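You operate a simulated robot arm through the tools that you are given. There is no shell and no other tool. Be economical: measure what you need, move in short steps, check, and stop when the job is done.

You run a simulated robot arm. Do the job below in one go: nothing can be reset, and whatever is moved stays where it is left.

JOB
Paint the middle of the wooden knob white and close the tin.
Fine: on its top, paint from the tin marked DOOR; brush back in its tub. A coat counts when it lies all over at full strength: go over it till it gets no stronger.
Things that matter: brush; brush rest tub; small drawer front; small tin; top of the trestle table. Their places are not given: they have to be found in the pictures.

The check looks at the end state, three seconds after you hand in, the way a careful person would. Anything else that was tipped, shoved, dropped, spilled or broken makes it a failure.

ROBOT AND FRAMES
A 7-joint arm with a two-finger parallel gripper, fixed in place. Base frame: the origin is at the foot of the arm, x ahead of it, y to its left, z up; the work surface is at about z = 75. Lengths are in cm, angles in degrees, forces in N, time in s.
With the tool pointing down near the work surface it reaches from about 20 to 68 cm from the base axis. Its first joint turns from -66.0 to 66.0 degrees. Payload 2.4 kg.
The tool frame sits at the grasp point between the pads (the TCP): z along the fingers, y along the line on which they close. The tips reach 3 cm beyond it. Largest opening 9.4 cm; finger width 2.8, thickness 1; the body of the gripper, 5 by 9.6 cm, starts 5.5 cm behind the TCP.
Orientation is that of the tool frame in the base frame, as a unit quaternion [x, y, z, w]. With the fingers straight down and closing along the base's y, the tool's x points along the base's -x, its y along +y and its z along -z.

CONTROLS
- The arm moves only by the tool step_arm. Its arguments are lists of equal length, an entry for each row: "fingers": the gripper command, from -1 (fully open) to 1 (shut), values between in proportion; "slide": the shift along the tool's x, y, z in units of 100 mm (1.0 is 100 mm), a list of three; "dr": the turn, a rotation vector about the tool's x, y, z in units of 120 degrees (1.0 is 120 degrees), a list of three. In form: {"fingers": [fingers, ...], "slide": [[x, y, z], ...], "dr": [[ax, ay, az], ...]}. A call has 1 to 10 rows; each row is the pose to reach, as a shift and turn from the pose commanded when the call began, along the tool's axes at that moment. A call with a number of a shift or a turn outside -1 to 1 is refused whole. A row lasts 0.2 s, in which the tool goes at most 5 cm and 8.6 degrees; a call with a longer step from one row to the next is refused whole, and so is a gripper value outside its range. Where a pose cannot be reached the arm comes as near as it can. A force on the tool above 70 N (or 10 N above the force at the start of the call, whichever is more), or a blocked arm, ends the call early, and 0.2 s more pass. Each finger travels about 15.3 cm/s and halts on what it meets, pressing with about 27 N; the grip force reading is that of the motor and also rises with nothing between the fingers. The clock runs only during rows and for 0.2 s after the last one: add rows that repeat a pose to give the fingers time. It gives the time, the measured TCP pose, the force on the tool (base axes), the opening and the grip force at its end, in the units of the frame above (readings bear some noise), with the torque about the TCP (base axes, N m) and any sound that the robot's microphone picked up, and new pictures: "pictures" is both (left out), scene, wrist or none.
- Cameras (640 x 400 px; columns grow to the right, rows downward): "scene" is fixed at [4.15, 49.02, 142.48]; the picture's right is [-0.61, -0.79, 0.00], its down [-0.59, 0.45, -0.67] and it looks along [0.53, -0.41, -0.74] (base axes); focal length 214 px, centre (320, 200). "wrist" rides on the gripper at [7.6, 1.4, -10.2] in the tool frame; the picture's right is [-0.18, 0.98, 0.00], its down [-0.75, -0.14, -0.64] and it looks along [-0.63, -0.12, 0.77] (tool axes); focal length 243 px, centre (320, 200).
- point_at(camera, pixels): for up to 12 pixels [column, row] of the newest picture of that camera ("zoom" is the newest enlarged one), the place [x, y, z] in the base frame of the surface seen there, good to about 0.2 cm. No time passes.
- inspect(camera, box): a new picture of the part [left, top, right, bottom] of that camera's present view, enlarged. No time passes.
- sign_off(): hands the job in; it is judged then, once.

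Keep the steps short. Do not move on a guess: measure, check each grasp and each placing, and mend mistakes. In all there are 80 turns and 200 pictures (those below and enlarged ones count). Leave the gripper open and the arm clear of the work at the hand-in unless told otherwise, and finish with a single line.

The tools are called after "Request:" as a command line: name --argument value ..., lists and objects as JSON in quotes. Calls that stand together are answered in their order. step_arm: Moves the arm, as the interface text tells. Its arguments: {"type":"object","properties":{"fingers":{"type":"array"},"slide":{"type":"array"},"dr":{"type":"array"},"pictures":{"type":"string","enum":["both","scene","wrist","none"]}},"required":["fingers","slide","dr"]} The other tools are called the same way: point_at (camera, pixels) gives the place of the surface under pixels of a picture; inspect (camera, box) takes an enlarged picture of a part of a camera's view; sign_off () hands the job in.

At the start:

```text
clock: 0.0
tool_pos: [36.53, -21.82, 123.32]
ee_rot: [0.0, 1.0, 0.0, 0.001]
ft_force: [0.3, -1.0, -1.0]
moment: [0.01, 0.02, 0.05]
grip_width: 9.38
grasp_force: 0.2
```

scene: 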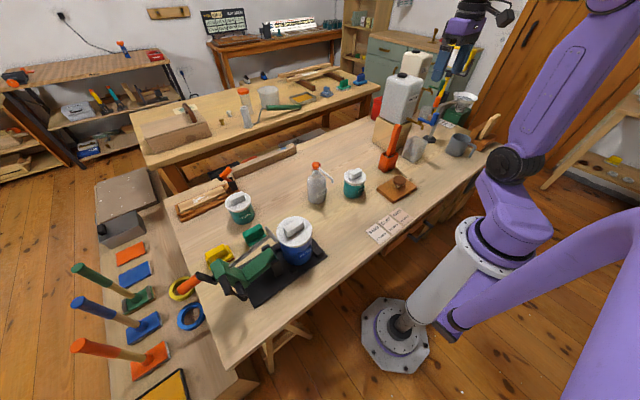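
wrist: 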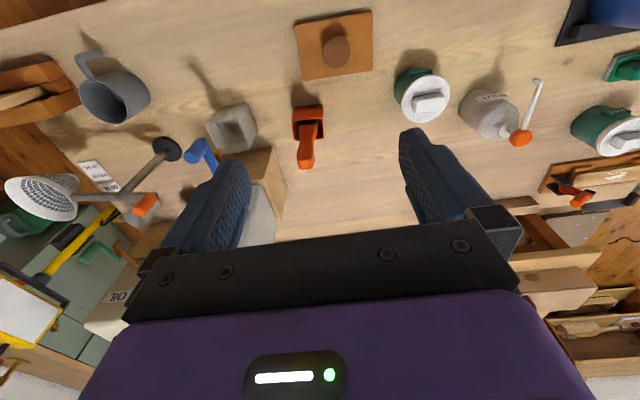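

I see a drawer front with a knob near scene (398,183), tins near (354,182), (240,207), (295,240), and a brush probably at (390,145). I'll enlarge these areas first.

Request:
inspect --camera "scene" --box '[330, 110, 490, 210]'

Request:
inspect --camera "scene" --box '[170, 150, 410, 300]'

Request:
inspect --camera "wrist" --box '[180, 0, 560, 237]'

Request:
inspect --camera "scene" --box '[340, 195, 420, 245]'

```text
4.00 times, centred on (410, 160) of scene
```

zoom: 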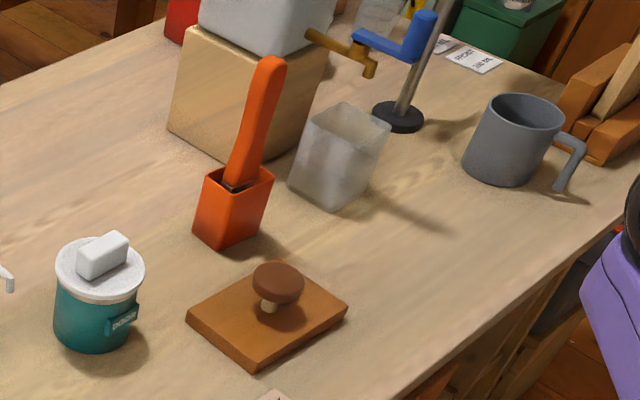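

```text
2.67 times, centred on (290, 225) of scene
```

zoom: 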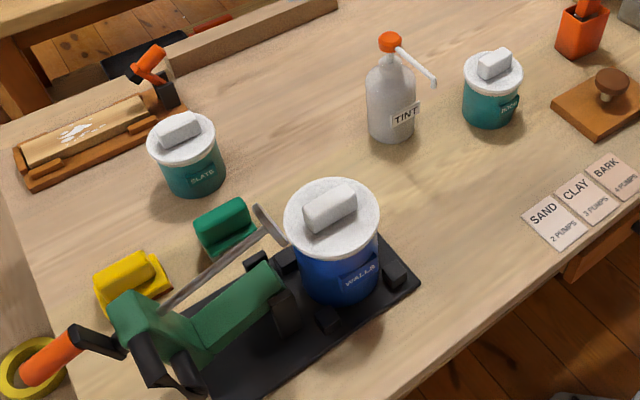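

```text
1.68 times, centred on (370, 118) of wrist
```

zoom: 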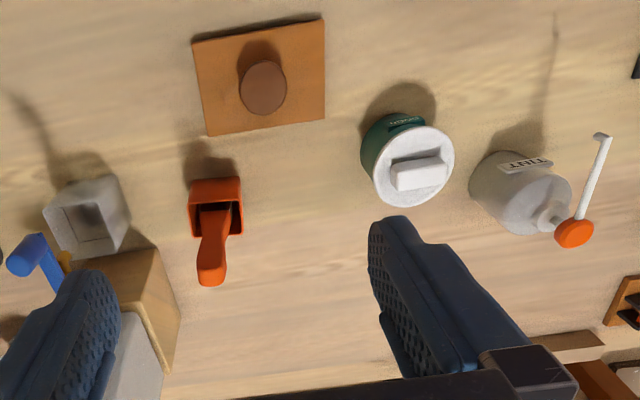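

```text
8.00 times, centred on (380, 220) of scene
```

zoom: 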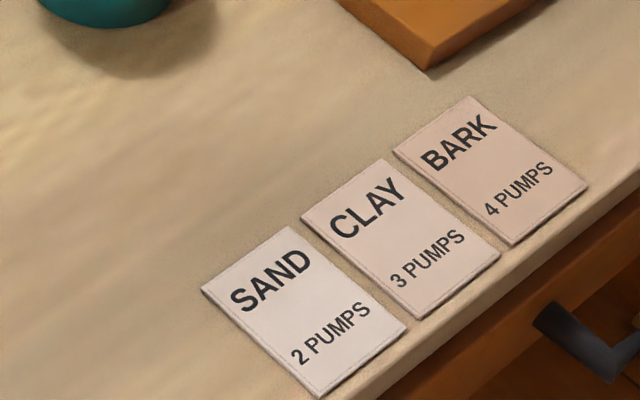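

The DOOR tin is the small green one by the knob, and the orange brush leans in an orange tub. I'll measure their places next.

Request:
inspect --camera "scene" --box '[370, 115, 426, 150]'

Request:
inspect --camera "wrist" --box '[280, 0, 392, 70]'

Request:
inspect --camera "scene" --box '[330, 110, 490, 210]'

Request:
point_at --camera "zoom" --pixels '[[268, 62], [258, 100], [245, 145], [232, 180], [198, 198], [232, 245], [268, 205], [273, 172], [207, 168], [222, 197]]'

Request:
point_at --camera "zoom" --pixels '[[62, 268], [140, 268], [100, 295], [100, 238], [115, 240], [85, 255], [128, 240], [104, 268], [84, 275], [252, 282], [304, 280], [278, 275]]'

Request:
point_at --camera "wrist" --pixels '[[336, 52], [336, 37], [322, 52], [350, 52], [336, 67], [296, 30], [372, 12], [372, 70], [303, 79], [425, 95], [432, 103], [308, 160]]'

```text
11.43 times, centred on (398, 132) of scene
```

zoom: 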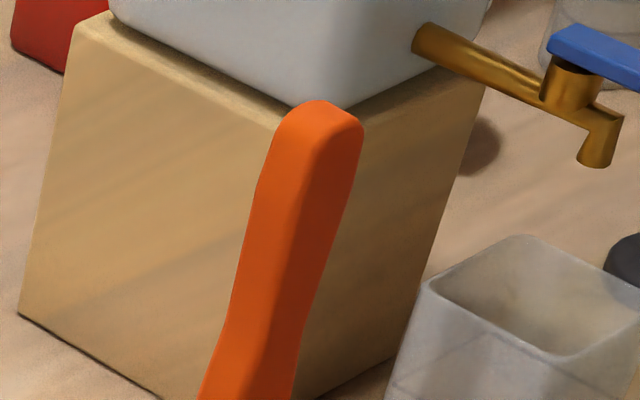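

```text
5.71 times, centred on (336, 35) of wrist
```

zoom: 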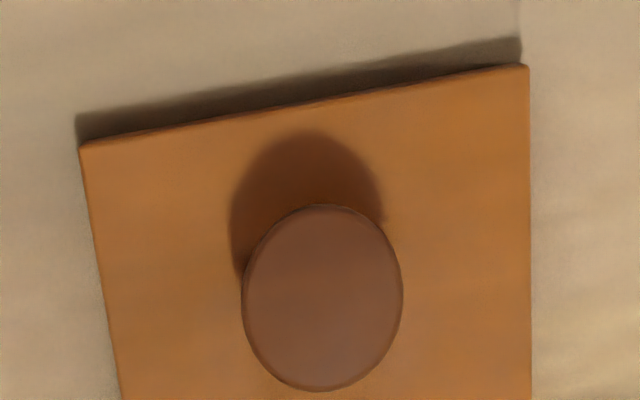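

```text
4.00 times, centred on (410, 160) of scene
```

zoom: 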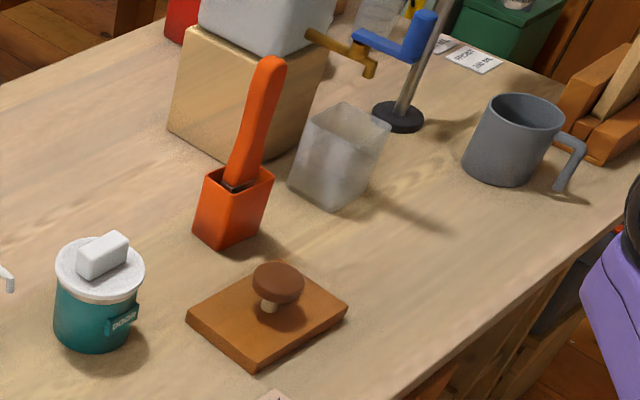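

```text
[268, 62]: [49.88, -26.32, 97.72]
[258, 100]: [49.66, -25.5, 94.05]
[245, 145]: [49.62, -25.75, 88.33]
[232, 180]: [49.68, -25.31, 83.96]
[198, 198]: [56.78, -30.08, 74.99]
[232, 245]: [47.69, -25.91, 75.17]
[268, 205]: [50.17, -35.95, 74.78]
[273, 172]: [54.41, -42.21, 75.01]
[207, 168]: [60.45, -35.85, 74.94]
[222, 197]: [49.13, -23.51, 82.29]
```

```text
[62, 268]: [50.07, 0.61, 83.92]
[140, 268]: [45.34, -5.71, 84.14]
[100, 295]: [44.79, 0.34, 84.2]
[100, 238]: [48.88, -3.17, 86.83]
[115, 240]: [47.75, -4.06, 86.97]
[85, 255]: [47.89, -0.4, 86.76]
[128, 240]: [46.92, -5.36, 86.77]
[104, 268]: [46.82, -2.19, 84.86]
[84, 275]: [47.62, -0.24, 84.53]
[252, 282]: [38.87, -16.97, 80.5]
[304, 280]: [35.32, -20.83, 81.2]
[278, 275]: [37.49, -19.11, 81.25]
```

```text
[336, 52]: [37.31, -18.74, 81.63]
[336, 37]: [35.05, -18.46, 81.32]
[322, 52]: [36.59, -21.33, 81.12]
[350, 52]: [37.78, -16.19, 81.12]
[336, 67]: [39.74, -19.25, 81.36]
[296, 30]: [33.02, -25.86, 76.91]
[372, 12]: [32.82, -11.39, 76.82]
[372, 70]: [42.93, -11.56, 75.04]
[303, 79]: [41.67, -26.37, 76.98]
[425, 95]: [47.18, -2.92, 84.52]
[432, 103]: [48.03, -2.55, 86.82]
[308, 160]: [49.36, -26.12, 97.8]
```

Knob top is about (37.3,-18.9,81.4); DOOR tin about (47.7,-2.6), lid at 84.2 with handle top 86.8. I'll move over the tin at height for a closer look.

Request:
step_arm --fingers '[-1, -1, -1, -1]' --slide '[[-0.15, 0.24, 0.2], [-0.3, 0.48, 0.4], [-0.45, 0.72, 0.6], [-0.6, 0.95, 0.8]]' --dr '[[0, 0, 0], [0, 0, 0], [0, 0, 0], [0, 0, 0]]' --pictures "none"

Request:
step_arm --fingers '[-1, -1, -1, -1, -1]' --slide '[[-0.13, 0.24, 0.2], [-0.26, 0.48, 0.4], [-0.4, 0.72, 0.6], [-0.5, 0.95, 0.8], [-0.5, 0.95, 0.8]]' --dr '[[0, 0, 0], [0, 0, 0], [0, 0, 0], [0, 0, 0], [0, 0, 0]]' --pictures "both"

```text
clock: 1.0
tool_pos: [42.66, -12.41, 115.22]
ee_rot: [0.0, 1.0, 0.0, 0.001]
ft_force: [0.1, 0.8, 0.2]
moment: [-0.01, 0.01, -0.02]
grip_width: 9.41
grasp_force: 0.1
```

```text
clock: 2.2
tool_pos: [47.7, -2.81, 107.36]
ee_rot: [0.0, 1.0, -0.001, 0.0]
ft_force: [0.2, -0.1, -0.6]
moment: [-0.02, 0.02, 0.0]
grip_width: 9.39
grasp_force: 0.1
```

scene: 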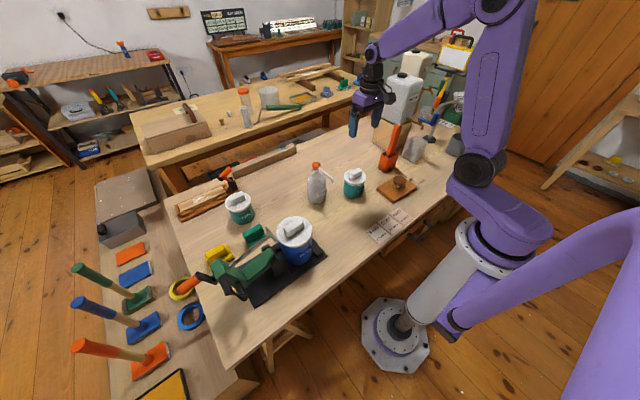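
wrist: 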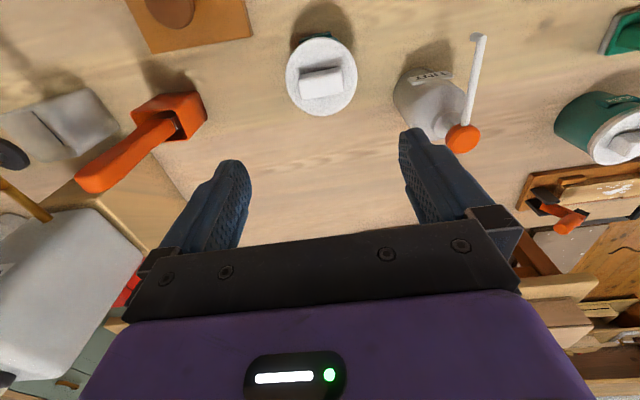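

The tin is in view at wrist (321,75). I'll measure the handle block, rim and brush tub from here.

Request:
inspect --camera "wrist" --box '[257, 20, 385, 100]'

Request:
inspect --camera "wrist" --box '[65, 75, 225, 175]'

Request:
point_at --camera "wrist" --pixels '[[301, 74], [341, 67], [343, 91], [304, 97], [322, 82], [288, 76], [356, 76], [321, 40], [321, 113], [292, 96], [350, 54]]'

Request:
point_at --camera "zoom" --pixels '[[275, 95], [315, 70], [540, 68], [560, 180], [445, 210], [450, 130], [390, 200], [80, 400], [130, 430], [250, 300], [345, 225], [440, 165]]'

```text
5.00 times, centred on (321, 60) of wrist
```

zoom: 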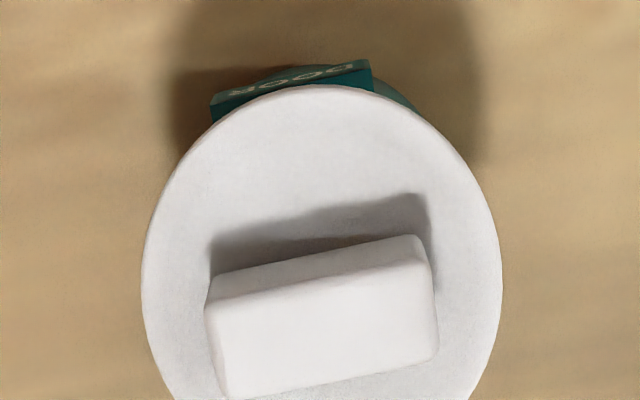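

```text
4.00 times, centred on (145, 125) of wrist
```

zoom: 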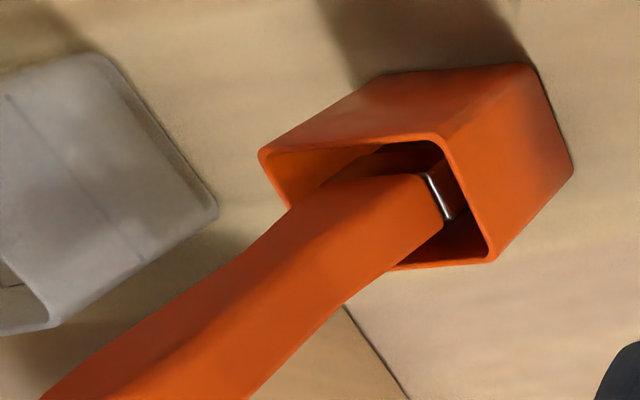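

```text
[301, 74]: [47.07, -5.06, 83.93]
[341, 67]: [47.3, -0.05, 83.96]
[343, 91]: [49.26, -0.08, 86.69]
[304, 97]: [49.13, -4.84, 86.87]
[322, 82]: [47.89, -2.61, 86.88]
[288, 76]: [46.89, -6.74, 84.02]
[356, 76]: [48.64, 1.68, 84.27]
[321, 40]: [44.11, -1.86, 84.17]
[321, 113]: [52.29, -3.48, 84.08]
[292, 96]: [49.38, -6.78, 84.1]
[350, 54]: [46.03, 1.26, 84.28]
```

```text
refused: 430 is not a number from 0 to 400
```

The block lies along base y (y −5.0 to 0), lid centre about (48.2,-2.55). A few more points for block x and the brush tub.

Request:
point_at --camera "zoom" --pixels '[[275, 153], [432, 138], [488, 255], [400, 266], [420, 200], [438, 220], [390, 200], [60, 390], [230, 390], [250, 300], [345, 225], [320, 300]]'

Request:
point_at --camera "wrist" --pixels '[[320, 76], [321, 79], [323, 93], [324, 95], [80, 185], [95, 190], [105, 180], [90, 170], [120, 165], [135, 130], [160, 125], [170, 10]]'

```text
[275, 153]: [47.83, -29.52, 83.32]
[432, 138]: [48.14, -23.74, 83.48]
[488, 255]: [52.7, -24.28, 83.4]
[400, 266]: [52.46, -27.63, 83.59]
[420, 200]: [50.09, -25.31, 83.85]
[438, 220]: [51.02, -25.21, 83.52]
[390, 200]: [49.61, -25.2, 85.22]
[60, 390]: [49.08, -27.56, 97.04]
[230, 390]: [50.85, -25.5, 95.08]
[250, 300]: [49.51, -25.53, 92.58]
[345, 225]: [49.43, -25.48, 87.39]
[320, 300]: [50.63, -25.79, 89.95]
```

```text
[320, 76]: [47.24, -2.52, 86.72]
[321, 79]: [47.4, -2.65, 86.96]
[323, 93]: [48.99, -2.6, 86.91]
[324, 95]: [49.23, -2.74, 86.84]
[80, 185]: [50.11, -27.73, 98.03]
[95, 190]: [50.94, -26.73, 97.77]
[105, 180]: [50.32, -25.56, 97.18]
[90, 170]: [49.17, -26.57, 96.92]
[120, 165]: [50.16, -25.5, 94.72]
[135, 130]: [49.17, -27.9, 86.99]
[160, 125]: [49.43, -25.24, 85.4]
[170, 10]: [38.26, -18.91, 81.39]
```

Block centre (48.2,-2.5), top 86.85; tub centre (50.2,-26.8), rim 83.4, brush near vertical with its top at 98. Descending over the lid handle, tips to stay just above the lid.

Request:
step_arm --fingers '[-1, -1, -1, -1]' --slide '[[-0.02, 0.015, 0.3], [-0.05, 0.03, 0.6], [-0.05, 0.03, 0.95], [-0.05, 0.03, 0.95]]' --dr '[[0, 0, 0], [0, 0, 0], [0, 0, 0], [0, 0, 0]]' --pictures "wrist"

```text
clock: 3.2
tool_pos: [47.88, -2.57, 97.49]
ee_rot: [0.0, 1.0, 0.0, 0.0]
ft_force: [-0.1, 0.6, 0.4]
moment: [-0.01, 0.0, 0.0]
grip_width: 9.38
grasp_force: 0.0
```

wrist: 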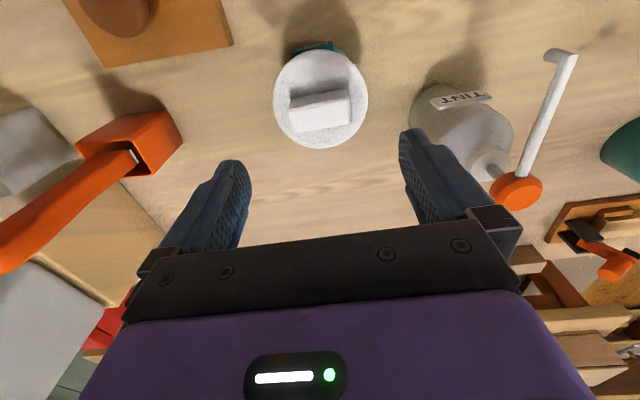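

Checking the TINT bottle's clearance before going lower.

Request:
point_at --camera "wrist" --pixels '[[435, 105], [420, 115], [465, 100], [515, 190], [490, 190], [560, 55], [485, 160], [319, 112]]'

```text
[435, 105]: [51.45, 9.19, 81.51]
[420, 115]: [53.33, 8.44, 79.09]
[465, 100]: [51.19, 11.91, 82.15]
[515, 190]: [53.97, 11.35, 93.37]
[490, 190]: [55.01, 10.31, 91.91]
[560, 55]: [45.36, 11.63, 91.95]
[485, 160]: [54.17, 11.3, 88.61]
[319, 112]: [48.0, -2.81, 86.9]
```

Bottle starts at y≈8, clear of the gripper. Going down around the handle and closing.

Request:
step_arm --fingers '[-1, -1, -1, -1, 1, 1, 1]' --slide '[[-0.03, 0.0, 0.3], [-0.03, 0.0, 0.6], [-0.03, 0.0, 0.97], [-0.03, 0.0, 0.97], [-0.03, 0.0, 0.97], [-0.03, 0.0, 0.97], [-0.03, 0.0, 0.97]]' --dr '[[0, 0, 0], [0, 0, 0], [0, 0, 0], [0, 0, 0], [0, 0, 0], [0, 0, 0], [0, 0, 0]]' --pictures "both"

```text
clock: 4.8
tool_pos: [48.37, -2.55, 88.15]
ee_rot: [0.001, 1.0, 0.0, 0.0]
ft_force: [0.5, 0.1, 0.1]
moment: [0.02, 0.0, -0.03]
grip_width: 5.33
grasp_force: 27.0
heard: snap
```

scene: 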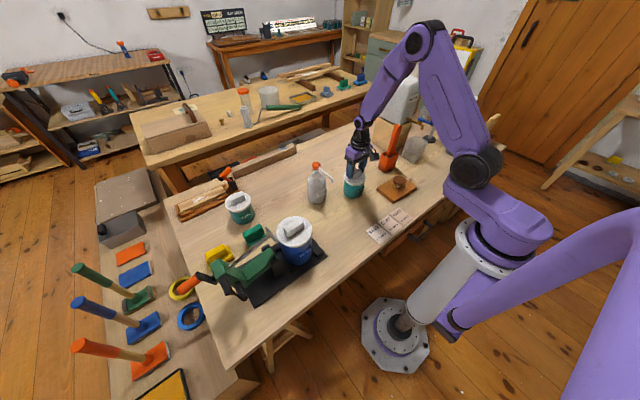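
wrist: 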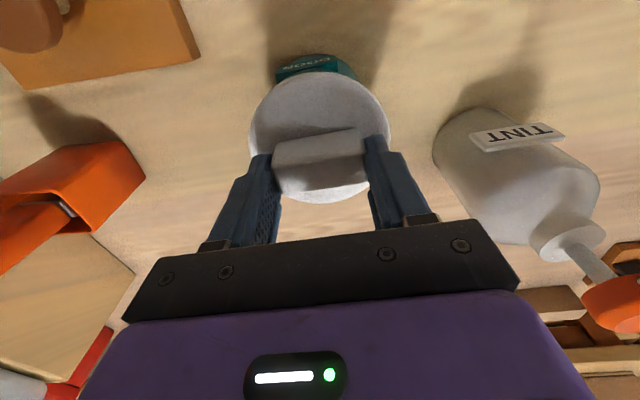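

Gripped at 5.33 cm (a snap was heard). Lifting slowly to see whether the lid comes free and the tin stays put.

Request:
step_arm --fingers '[1, 1, 1, 1, 1, 1]' --slide '[[0, 0, -0.05], [0, 0, -0.1], [0, 0, -0.15], [0, 0, -0.2], [0, 0, -0.3], [0, 0, -0.3]]' --dr '[[0, 0, 0], [0, 0, 0], [0, 0, 0], [0, 0, 0], [0, 0, 0], [0, 0, 0]]' --pictures "both"

Request:
inspect --camera "scene" --box '[314, 140, 410, 200]'

```text
clock: 6.2
tool_pos: [48.1, -2.54, 91.02]
ee_rot: [0.0, 1.0, 0.0, 0.0]
ft_force: [-0.1, -0.7, -0.1]
moment: [0.02, 0.01, 0.0]
grip_width: 0.02
grasp_force: 27.4
```

scene: 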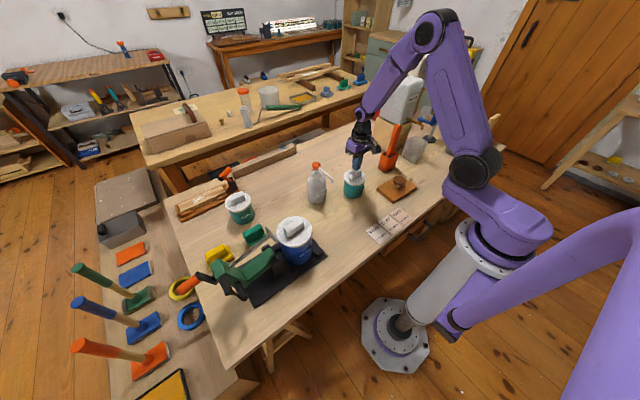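
wrist: 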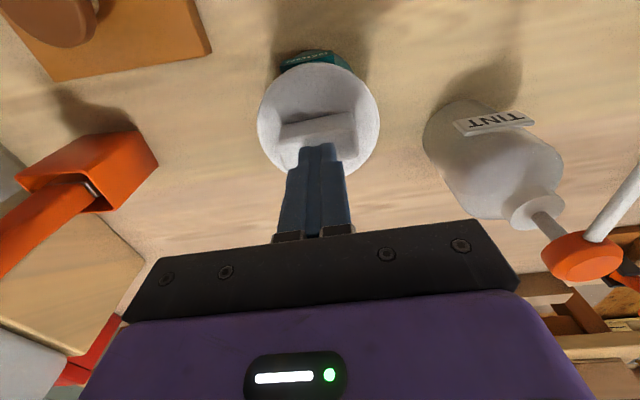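

```text
6.67 times, centred on (362, 170) of scene
```

zoom: 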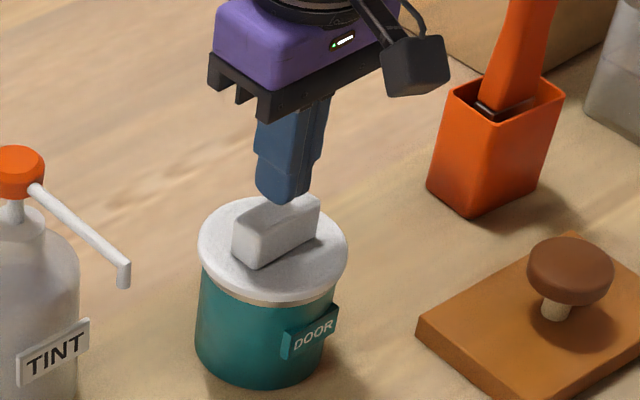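

The fingers slid off the handle: the lid fits tightly and the grip was shallow (tips at 85.15). I'll regrip 0.75 cm lower with a 2° alignment.

Request:
step_arm --fingers '[-1, -1, -1, -1, -1]' --slide '[[0, 0, 0], [0, 0, 0], [0, 0, 0.2], [0, 0.0, 0.36], [0, 0, 0.36]]' --dr '[[0, 0, 0], [0, 0, 0.019], [0, 0, 0.019], [0, 0, 0.019], [0, 0, 0.019]]' --pictures "wrist"

```text
clock: 7.4
tool_pos: [48.31, -2.71, 87.3]
ee_rot: [0.02, 1.0, 0.0, -0.001]
ft_force: [0.0, -0.1, -0.3]
moment: [-0.01, 0.03, 0.01]
grip_width: 9.42
grasp_force: 0.0
```

wrist: 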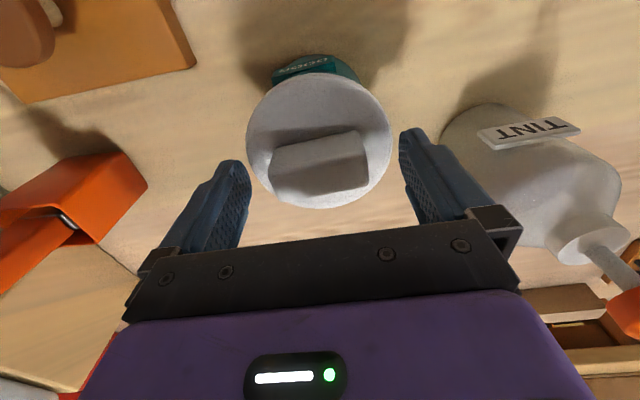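

Checking the block's position against the fingers.

Request:
point_at --camera "wrist" --pixels '[[274, 168], [281, 191], [362, 183], [360, 153], [315, 170], [320, 190], [320, 88], [260, 190], [380, 170]]'

```text
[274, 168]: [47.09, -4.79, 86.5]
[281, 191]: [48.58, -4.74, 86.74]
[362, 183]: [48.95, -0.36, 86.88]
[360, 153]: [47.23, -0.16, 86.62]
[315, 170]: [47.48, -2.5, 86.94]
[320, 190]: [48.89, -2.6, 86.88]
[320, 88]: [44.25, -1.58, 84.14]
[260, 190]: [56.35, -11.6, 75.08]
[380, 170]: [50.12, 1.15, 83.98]
```

Well centred. Closing, waiting, then a slow 1.2 cm pull.

Request:
step_arm --fingers '[1, 1, 1, 1, 1]' --slide '[[0, 0.01, 0], [0, 0.01, 0], [0, 0.01, 0], [0, 0.01, 0], [0, 0.01, 0]]' --dr '[[0, 0, 0], [0, 0, 0], [0, 0, 0], [0, 0, 0], [0, 0, 0]]' --pictures "none"

Request:
step_arm --fingers '[1, 1, 1, 1, 1, 1]' --slide '[[0, 0, -0.02], [0, 0, -0.04], [0, 0, -0.06], [0, 0, -0.08], [0, 0, -0.1], [0, 0, -0.12]]' --dr '[[0, 0, 0], [0, 0, 0], [0, 0, 0], [0, 0, 0], [0, 0, 0], [0, 0, 0]]' --pictures "both"

Request:
inspect --camera "scene" --box '[314, 140, 410, 200]'

```text
clock: 8.6
tool_pos: [48.32, -2.62, 87.5]
ee_rot: [0.021, 1.0, 0.0, 0.0]
ft_force: [-2.3, -14.6, 25.6]
moment: [-0.78, 0.23, 0.08]
grip_width: 5.42
grasp_force: 27.2
heard: snap
```

```text
clock: 10.0
tool_pos: [48.32, -2.54, 88.82]
ee_rot: [0.02, 1.0, 0.0, 0.0]
ft_force: [-0.6, -0.6, 0.4]
moment: [-0.01, 0.01, -0.01]
grip_width: 5.41
grasp_force: 26.4
heard: snap
```

scene: 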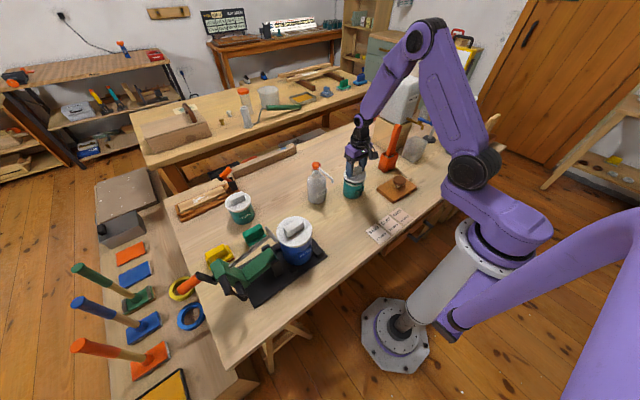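
wrist: 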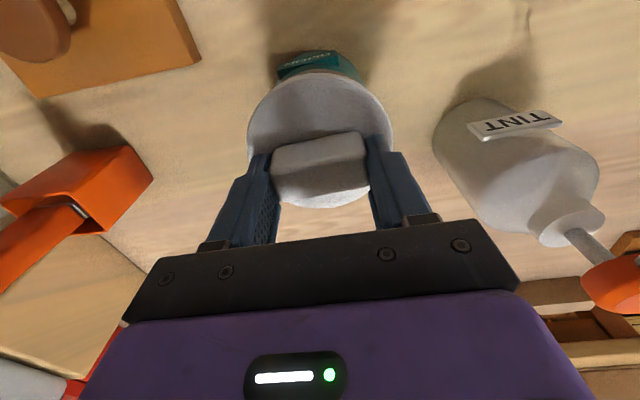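

```text
6.67 times, centred on (362, 170) of scene
```

zoom: 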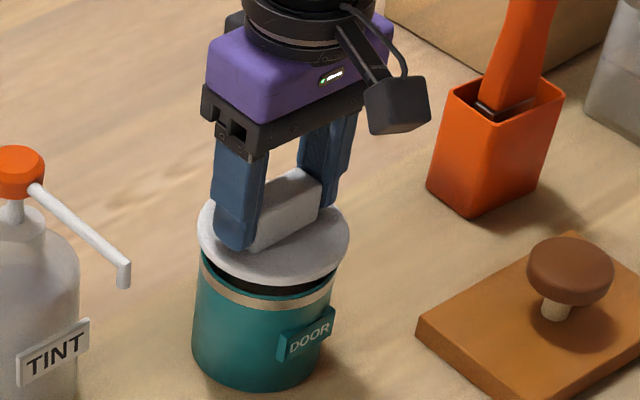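

The lid is off and held; the tin stayed. I need a clear patch of table for the lid, so I'm measuring candidates.

Request:
point_at --camera "scene" --pixels '[[352, 212], [340, 225], [365, 238], [372, 228], [300, 165], [330, 150], [345, 145], [320, 225], [355, 255]]'

```text
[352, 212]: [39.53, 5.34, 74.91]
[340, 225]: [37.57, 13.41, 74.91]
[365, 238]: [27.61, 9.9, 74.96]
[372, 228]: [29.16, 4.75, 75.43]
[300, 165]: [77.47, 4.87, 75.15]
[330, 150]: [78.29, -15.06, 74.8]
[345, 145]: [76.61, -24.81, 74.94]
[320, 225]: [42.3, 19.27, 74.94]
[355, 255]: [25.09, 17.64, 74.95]
```

(38.5,6.5) is clear table. Lift 7 cm, then carry the lid there at height.

Request:
step_arm --fingers '[1, 1, 1, 1, 1, 1, 1, 1]' --slide '[[0, 0, -0.25], [0, 0, -0.5], [0, 0, -0.7], [0.25, 0.22, -0.7], [0.5, 0.45, -0.7], [0.75, 0.7, -0.7], [0.98, 0.9, -0.7], [0.98, 0.9, -0.7]]' --dr '[[0, 0, 0], [0, 0, 0], [0, 0, 0], [0, 0, 0], [0, 0, 0], [0, 0, 0], [0, 0, 0], [0, 0, 0]]' --pictures "both"

Request:
inspect --camera "scene" --box '[314, 150, 410, 210]'

```text
clock: 11.8
tool_pos: [38.74, 7.28, 95.92]
ee_rot: [0.021, 1.0, -0.001, 0.0]
ft_force: [0.9, -1.2, -0.8]
moment: [0.01, -0.04, -0.02]
grip_width: 5.36
grasp_force: 27.0
```

scene: 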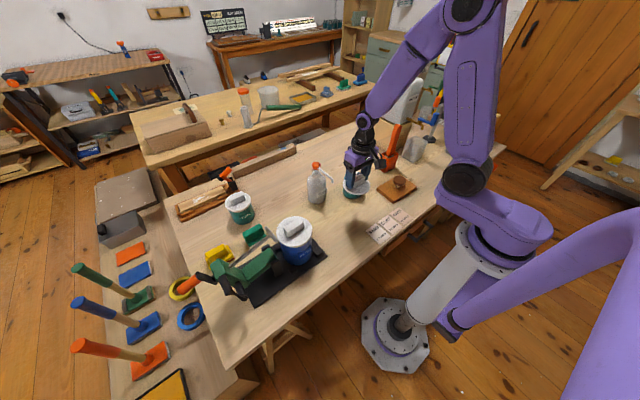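
wrist: 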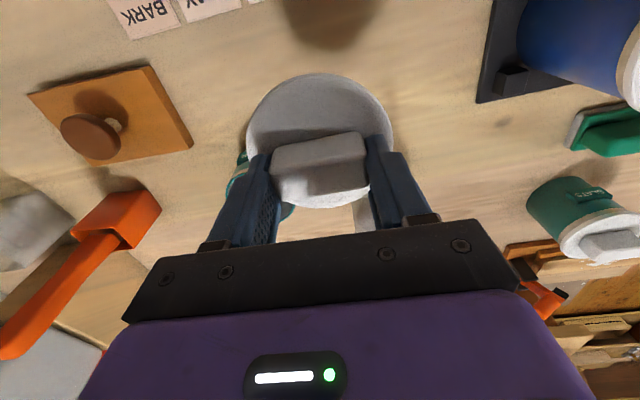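

```text
6.67 times, centred on (362, 180) of scene
```

zoom: 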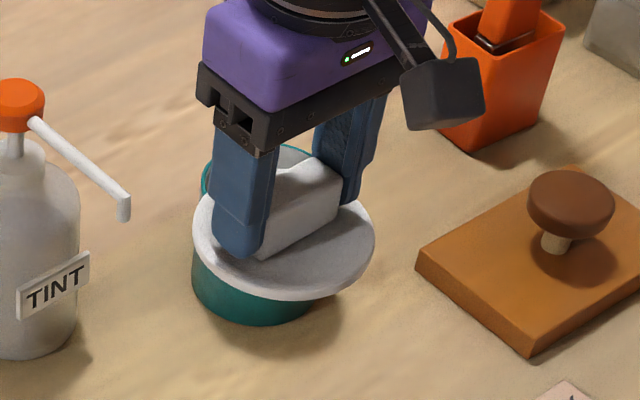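

Lid held at (38.7,7.3,95.9), clear of the tin. Lowering 10 cm, then gently to contact around TCP 79.3.

Request:
step_arm --fingers '[1, 1, 1, 1]' --slide '[[0, 0, 0.35], [0, 0, 0.7], [0, 0, 1.0], [0, 0, 1.0]]' --dr '[[0, 0, 0], [0, 0, 0], [0, 0, 0], [0, 0, 0]]' --pictures "none"

Request:
step_arm --fingers '[1, 1, 1, 1, 1]' --slide '[[0, 0, 0.25], [0, 0, 0.45], [0, 0, 0.55], [0, 0, 0.6], [0, 0, 0.6]]' --dr '[[0, 0, 0], [0, 0, 0], [0, 0, 0], [0, 0, 0], [0, 0, 0]]' --pictures "both"

Request:
inspect --camera "scene" --box '[302, 170, 398, 230]'

```text
clock: 12.8
tool_pos: [38.6, 7.22, 85.72]
ee_rot: [0.021, 1.0, 0.0, 0.0]
ft_force: [0.9, 0.6, 0.1]
moment: [0.0, 0.02, 0.0]
grip_width: 5.36
grasp_force: 26.9
```

```text
clock: 14.0
tool_pos: [38.83, 6.79, 79.76]
ee_rot: [0.019, 1.0, 0.0, 0.0]
ft_force: [-0.2, 1.3, -0.8]
moment: [0.06, 0.0, -0.02]
grip_width: 5.34
grasp_force: 26.8
```

scene: 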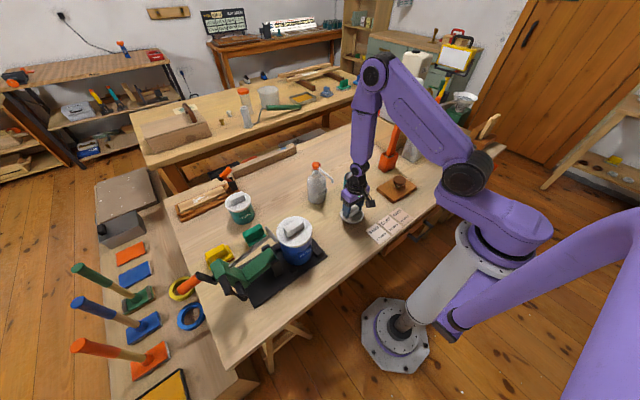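
wrist: 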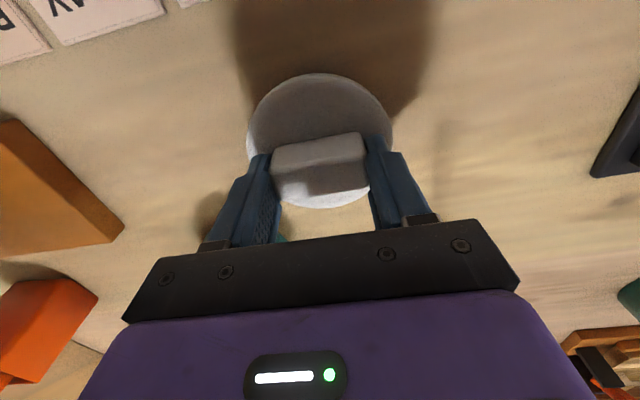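

```text
6.67 times, centred on (350, 200) of scene
```

zoom: 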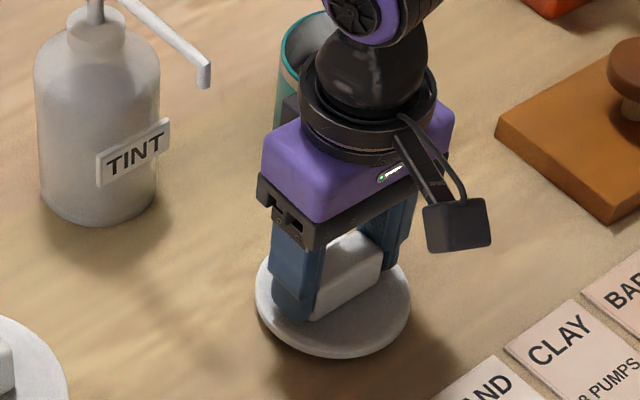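

No contact yet. Easing down in small steps.

Request:
step_arm --fingers '[1, 1, 1]' --slide '[[0, 0, 0.02], [0, 0, 0.04], [0, 0, 0.04]]' --dr '[[0, 0, 0], [0, 0, 0], [0, 0, 0]]' --pictures "none"

Request:
point_at --camera "wrist" --pixels '[[310, 90], [260, 110], [370, 110], [310, 55], [320, 150]]'

```text
clock: 14.8
tool_pos: [38.75, 7.03, 79.5]
ee_rot: [0.02, 1.0, 0.0, 0.0]
ft_force: [-2.4, -1.8, 23.1]
moment: [0.1, -0.02, 0.03]
grip_width: 5.33
grasp_force: 26.7
stopped in row 3: the force on the tool passed its limit at 73 N (the readings are from after the stop); the commanded pose is now the measured one
```

```text
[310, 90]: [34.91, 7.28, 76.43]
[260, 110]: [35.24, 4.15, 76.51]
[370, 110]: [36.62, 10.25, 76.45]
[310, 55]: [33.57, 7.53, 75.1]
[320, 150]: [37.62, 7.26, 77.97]
```

Lid rests on the table (contact at 79.5). Releasing and lifting straight up.

Request:
step_arm --fingers '[-1, -1, -1, -1, -1, -1]' --slide '[[0, 0, -0.01], [0, 0, -0.01], [0, 0, -0.2], [0, 0, -0.5], [0, 0, -0.9], [0, 0, -1.0]]' --dr '[[0, 0, 0], [0, 0, 0], [0, 0, 0], [0, 0, 0], [0, 0, 0], [0, 0, 0]]' --pictures "none"

Request:
step_arm --fingers '[-1, -1, -1, -1, -1, -1]' --slide '[[0, 0, -0.4], [0, 0, -0.8], [0, 0, -1.0], [0, -0.4, -1.0], [0, -0.8, -1.0], [-0.1, -0.9, -1.0]]' --dr '[[0, 0, 0], [0, 0, 0], [0, 0, 0], [0, 0, 0], [0, 0, 0], [0, 0, 0]]' --pictures "both"

Request:
inspect --camera "scene" --box '[302, 160, 398, 220]'

```text
clock: 16.2
tool_pos: [38.64, 7.0, 89.66]
ee_rot: [0.02, 1.0, 0.0, 0.0]
ft_force: [1.3, 0.3, 0.2]
moment: [-0.03, 0.01, -0.01]
grip_width: 9.41
grasp_force: 0.0
```

```text
clock: 17.6
tool_pos: [39.28, -1.89, 99.23]
ee_rot: [0.019, 1.0, 0.0, -0.001]
ft_force: [-0.3, 0.0, -0.2]
moment: [0.0, 0.02, -0.04]
grip_width: 9.39
grasp_force: 0.1
```

scene: 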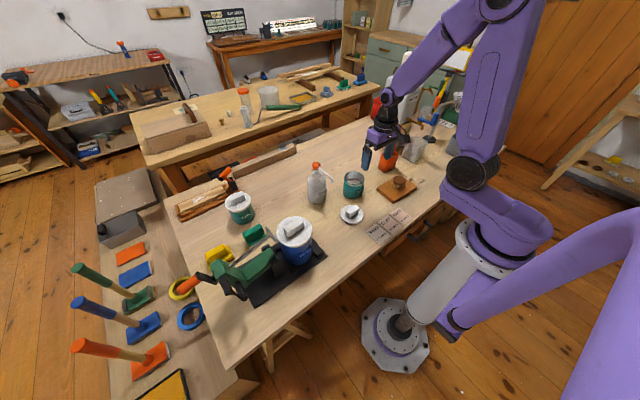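
wrist: 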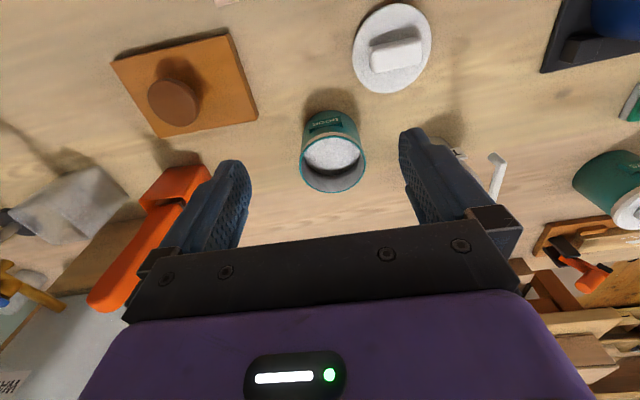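

```text
6.67 times, centred on (350, 190) of scene
```

zoom: 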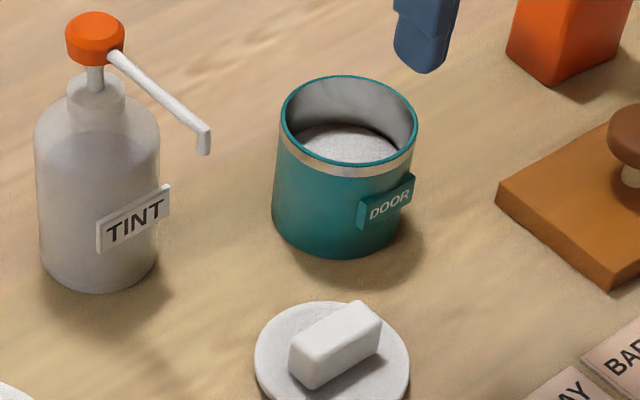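

Lid lies flat and the tin is open with white paint. Measuring paint level, rim, lid and the brush.

Request:
point_at --camera "wrist" --pixels '[[332, 152], [318, 155], [347, 155], [332, 142], [332, 168], [332, 186], [301, 158], [365, 158], [332, 192], [332, 134], [398, 53], [174, 102]]'

Request:
inspect --camera "wrist" --box '[72, 150, 232, 250]'

Request:
point_at --camera "wrist" --pixels '[[95, 305], [110, 308], [120, 300], [130, 270], [150, 225], [175, 205], [140, 205], [358, 48], [433, 48], [395, 5], [395, 93]]'

```text
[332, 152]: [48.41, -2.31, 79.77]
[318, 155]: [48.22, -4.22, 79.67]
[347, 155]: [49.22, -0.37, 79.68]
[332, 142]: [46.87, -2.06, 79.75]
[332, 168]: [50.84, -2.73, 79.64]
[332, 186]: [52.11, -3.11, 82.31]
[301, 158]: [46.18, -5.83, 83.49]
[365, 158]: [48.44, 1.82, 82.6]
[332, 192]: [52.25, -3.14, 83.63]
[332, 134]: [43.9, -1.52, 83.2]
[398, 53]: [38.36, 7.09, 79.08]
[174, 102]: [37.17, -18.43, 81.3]
```

```text
4.00 times, centred on (152, 200) of wrist
```

zoom: 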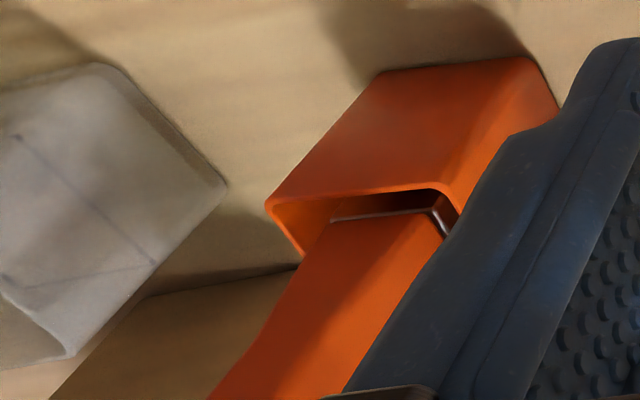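

```text
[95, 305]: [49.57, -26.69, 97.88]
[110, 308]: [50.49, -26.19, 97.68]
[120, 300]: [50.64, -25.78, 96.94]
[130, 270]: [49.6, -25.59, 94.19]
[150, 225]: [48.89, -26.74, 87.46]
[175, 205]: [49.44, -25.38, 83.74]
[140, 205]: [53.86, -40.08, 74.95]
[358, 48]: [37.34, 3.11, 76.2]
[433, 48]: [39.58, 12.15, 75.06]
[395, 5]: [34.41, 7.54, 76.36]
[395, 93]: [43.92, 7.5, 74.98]
```

Paint at z≈79.7, rim 83.6, lid centre ≈(38.8,7.3). Now rise and go to the brush, staying above 108.

Request:
step_arm --fingers '[-1, -1, -1, -1, -1, -1]' --slide '[[0, 0, -0.4], [0, -0.1, -0.8], [0, -0.35, -1.0], [-0.05, -0.7, -1.0], [-0.1, -1.0, -1.0], [-0.1, -1.0, -1.0]]' --dr '[[0, 0, 0], [0, 0, -0.019], [0, 0, -0.019], [0, 0, -0.019], [0, 0, -0.019], [0, 0, -0.019]]' --pictures "none"

Request:
step_arm --fingers '[-1, -1, -1, -1, -1]' --slide '[[-0.1, -0.4, 0], [-0.2, -0.8, 0], [-0.2, -1.0, 0], [-0.2, -1.0, 0], [-0.2, -1.0, 0]]' --dr '[[0, 0, 0], [0, 0, 0], [0, 0, 0], [0, 0, 0], [0, 0, 0]]' --pictures "both"

```text
clock: 19.0
tool_pos: [39.88, -12.52, 109.23]
ee_rot: [0.0, 1.0, 0.0, 0.001]
ft_force: [-0.1, -0.2, 0.2]
moment: [0.05, 0.0, 0.0]
grip_width: 9.39
grasp_force: 0.1
```

```text
clock: 20.2
tool_pos: [42.05, -22.29, 109.22]
ee_rot: [0.0, 1.0, 0.001, 0.0]
ft_force: [0.4, 0.4, -0.1]
moment: [0.03, -0.04, 0.02]
grip_width: 9.39
grasp_force: 0.1
```

scene: 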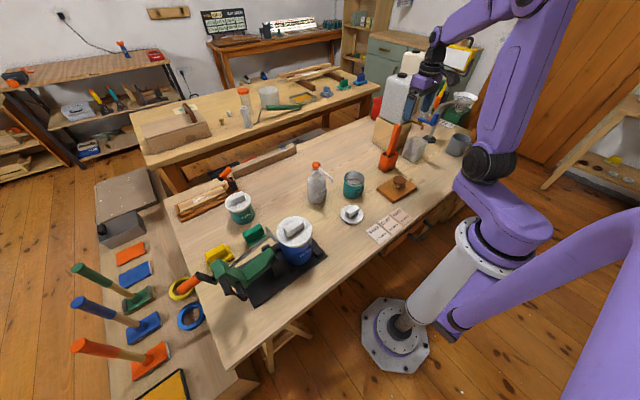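
wrist: 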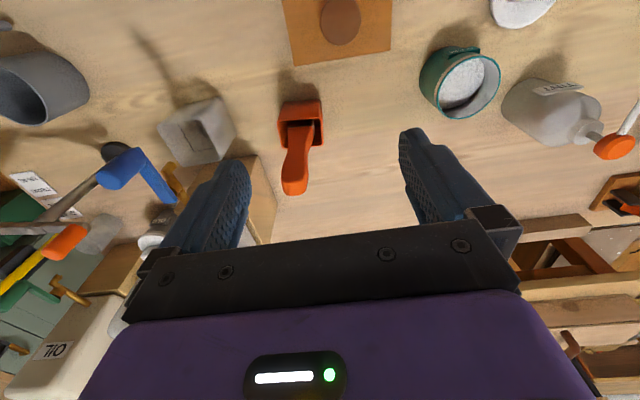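

Request:
inspect --camera "wrist" --box '[240, 100, 368, 200]'

Request:
point_at --camera "wrist" --pixels '[[284, 186], [306, 186], [295, 192], [287, 155], [312, 150], [300, 140], [290, 124], [312, 123], [170, 205], [118, 165], [145, 170], [255, 175]]'

Request:
inspect --camera "scene" --box '[355, 40, 483, 170]'

Request:
point_at --camera "scene" --pixels '[[395, 80], [385, 95], [405, 100], [400, 74], [388, 115], [378, 135], [430, 118], [434, 108], [425, 122]]'

```text
4.00 times, centred on (304, 150) of wrist
```

zoom: 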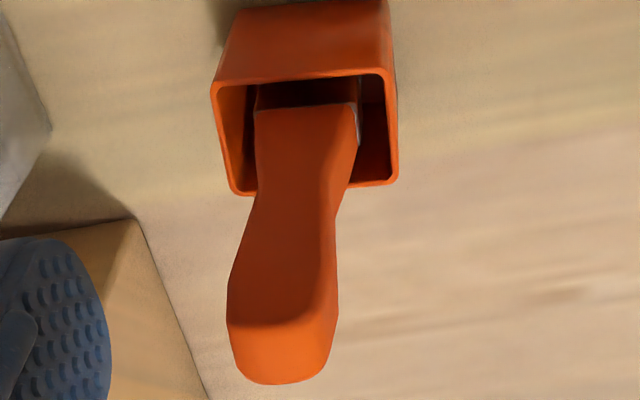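

```text
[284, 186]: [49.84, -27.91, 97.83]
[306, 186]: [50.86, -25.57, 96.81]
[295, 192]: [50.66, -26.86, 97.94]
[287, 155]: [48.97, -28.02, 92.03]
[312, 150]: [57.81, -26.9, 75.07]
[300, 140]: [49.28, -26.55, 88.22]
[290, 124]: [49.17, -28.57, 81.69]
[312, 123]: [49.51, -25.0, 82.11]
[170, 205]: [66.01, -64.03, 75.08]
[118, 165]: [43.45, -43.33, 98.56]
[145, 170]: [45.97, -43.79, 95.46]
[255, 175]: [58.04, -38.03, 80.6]
```

```text
3.08 times, centred on (419, 105) of scene
```

zoom: 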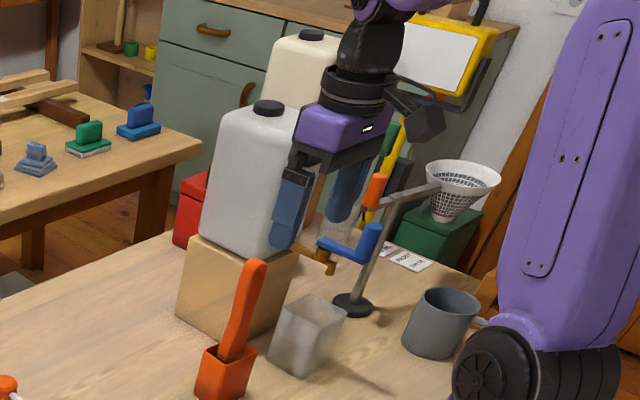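

```text
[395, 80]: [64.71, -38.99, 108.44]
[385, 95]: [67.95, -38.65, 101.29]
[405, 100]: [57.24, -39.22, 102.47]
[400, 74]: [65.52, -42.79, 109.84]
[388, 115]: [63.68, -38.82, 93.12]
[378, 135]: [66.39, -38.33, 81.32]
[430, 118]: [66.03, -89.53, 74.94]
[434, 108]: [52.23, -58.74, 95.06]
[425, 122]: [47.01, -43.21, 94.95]
```

Handle: y −28.0…−25.6, x 49…51, wide side along y; jug face at y −39 is clear. Position above the handle and look.

Request:
step_arm --fingers '[-1, -1, -1, -1]' --slide '[[-0.35, -0.2, 0.1], [-0.7, -0.4, 0.3], [-0.81, -0.45, 0.5], [-0.81, -0.45, 0.5]]' --dr '[[0, 0, 0], [0, 0, 0], [0, 0, 0], [0, 0, 0]]' --pictures "wrist"

Request:
inspect --camera "wrist" --box '[240, 60, 400, 220]'

Request:
point_at --camera "wrist" --pixels '[[307, 165], [330, 165], [318, 180], [318, 150], [318, 130], [318, 110], [305, 150], [332, 150]]'

```text
clock: 21.2
tool_pos: [50.24, -26.67, 104.13]
ee_rot: [0.0, 1.0, 0.0, 0.0]
ft_force: [0.4, -0.1, -0.8]
moment: [-0.02, -0.03, 0.03]
grip_width: 9.38
grasp_force: 0.0
```

wrist: 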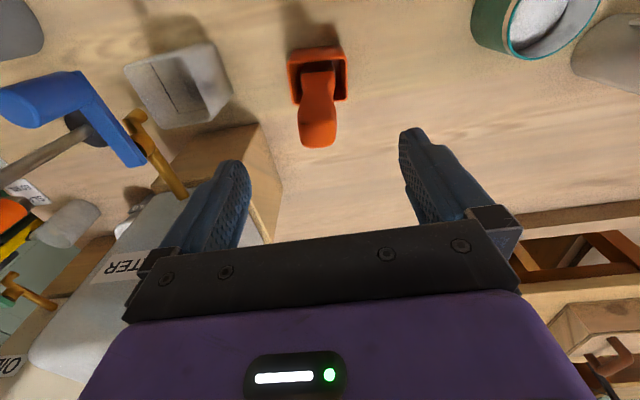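

```text
2.50 times, centred on (320, 140) of wrist
```

zoom: 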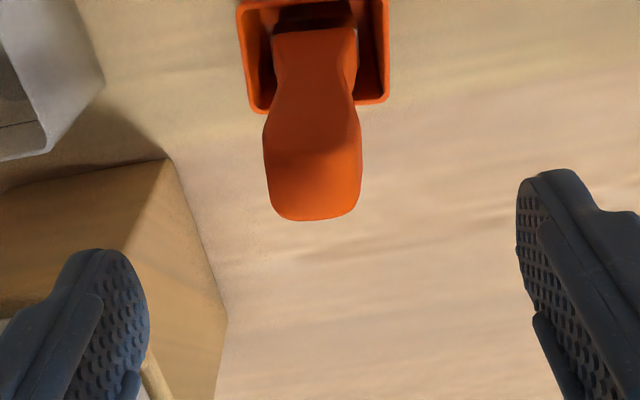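

```text
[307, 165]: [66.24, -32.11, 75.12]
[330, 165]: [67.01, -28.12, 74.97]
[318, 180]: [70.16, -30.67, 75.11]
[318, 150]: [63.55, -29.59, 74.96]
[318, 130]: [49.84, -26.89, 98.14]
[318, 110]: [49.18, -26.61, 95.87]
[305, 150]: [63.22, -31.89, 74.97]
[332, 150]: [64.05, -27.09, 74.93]
```

The handle is centred between the fingers. Descending to 93.6 and closing.

Request:
step_arm --fingers '[-1, -1, -1, -1, -1]' --slide '[[0, -0.01, 0.3], [0, -0.01, 0.6], [0, -0.01, 0.85], [0, -0.01, 1.0], [0, -0.01, 1.0]]' --dr '[[0, 0, 0], [0, 0, 0], [0, 0, 0], [0, 0, 0], [0, 0, 0]]' --pictures "none"

Request:
step_arm --fingers '[1, 1, 1, 1]' --slide '[[0, 0, 0.05], [0, 0, 0.05], [0, 0, 0.05], [0, 0, 0.05]]' --dr '[[0, 0, 0], [0, 0, 0], [0, 0, 0], [0, 0, 0]]' --pictures "both"

```text
clock: 22.4
tool_pos: [50.17, -26.87, 94.26]
ee_rot: [0.0, 1.0, 0.0, -0.001]
ft_force: [-0.1, -0.3, -1.1]
moment: [-0.01, 0.02, 0.01]
grip_width: 9.4
grasp_force: 0.1
```

```text
clock: 23.4
tool_pos: [50.13, -27.0, 93.98]
ee_rot: [0.0, 1.0, 0.0, 0.0]
ft_force: [-1.3, 1.2, 8.9]
moment: [0.13, 0.25, -0.04]
grip_width: 3.35
grasp_force: 26.9
```

scene: 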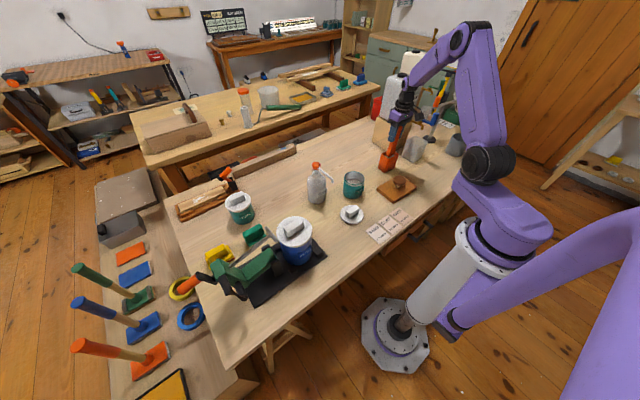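
wrist: 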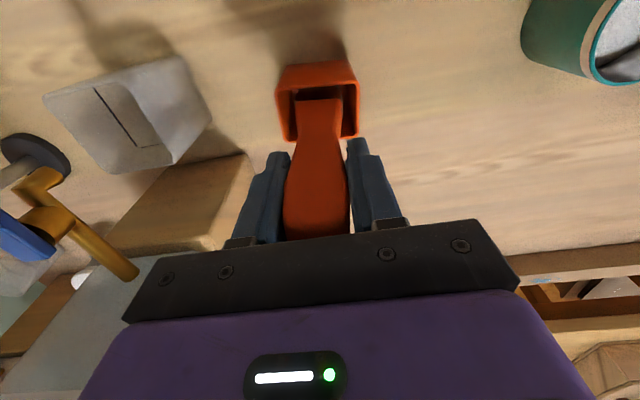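

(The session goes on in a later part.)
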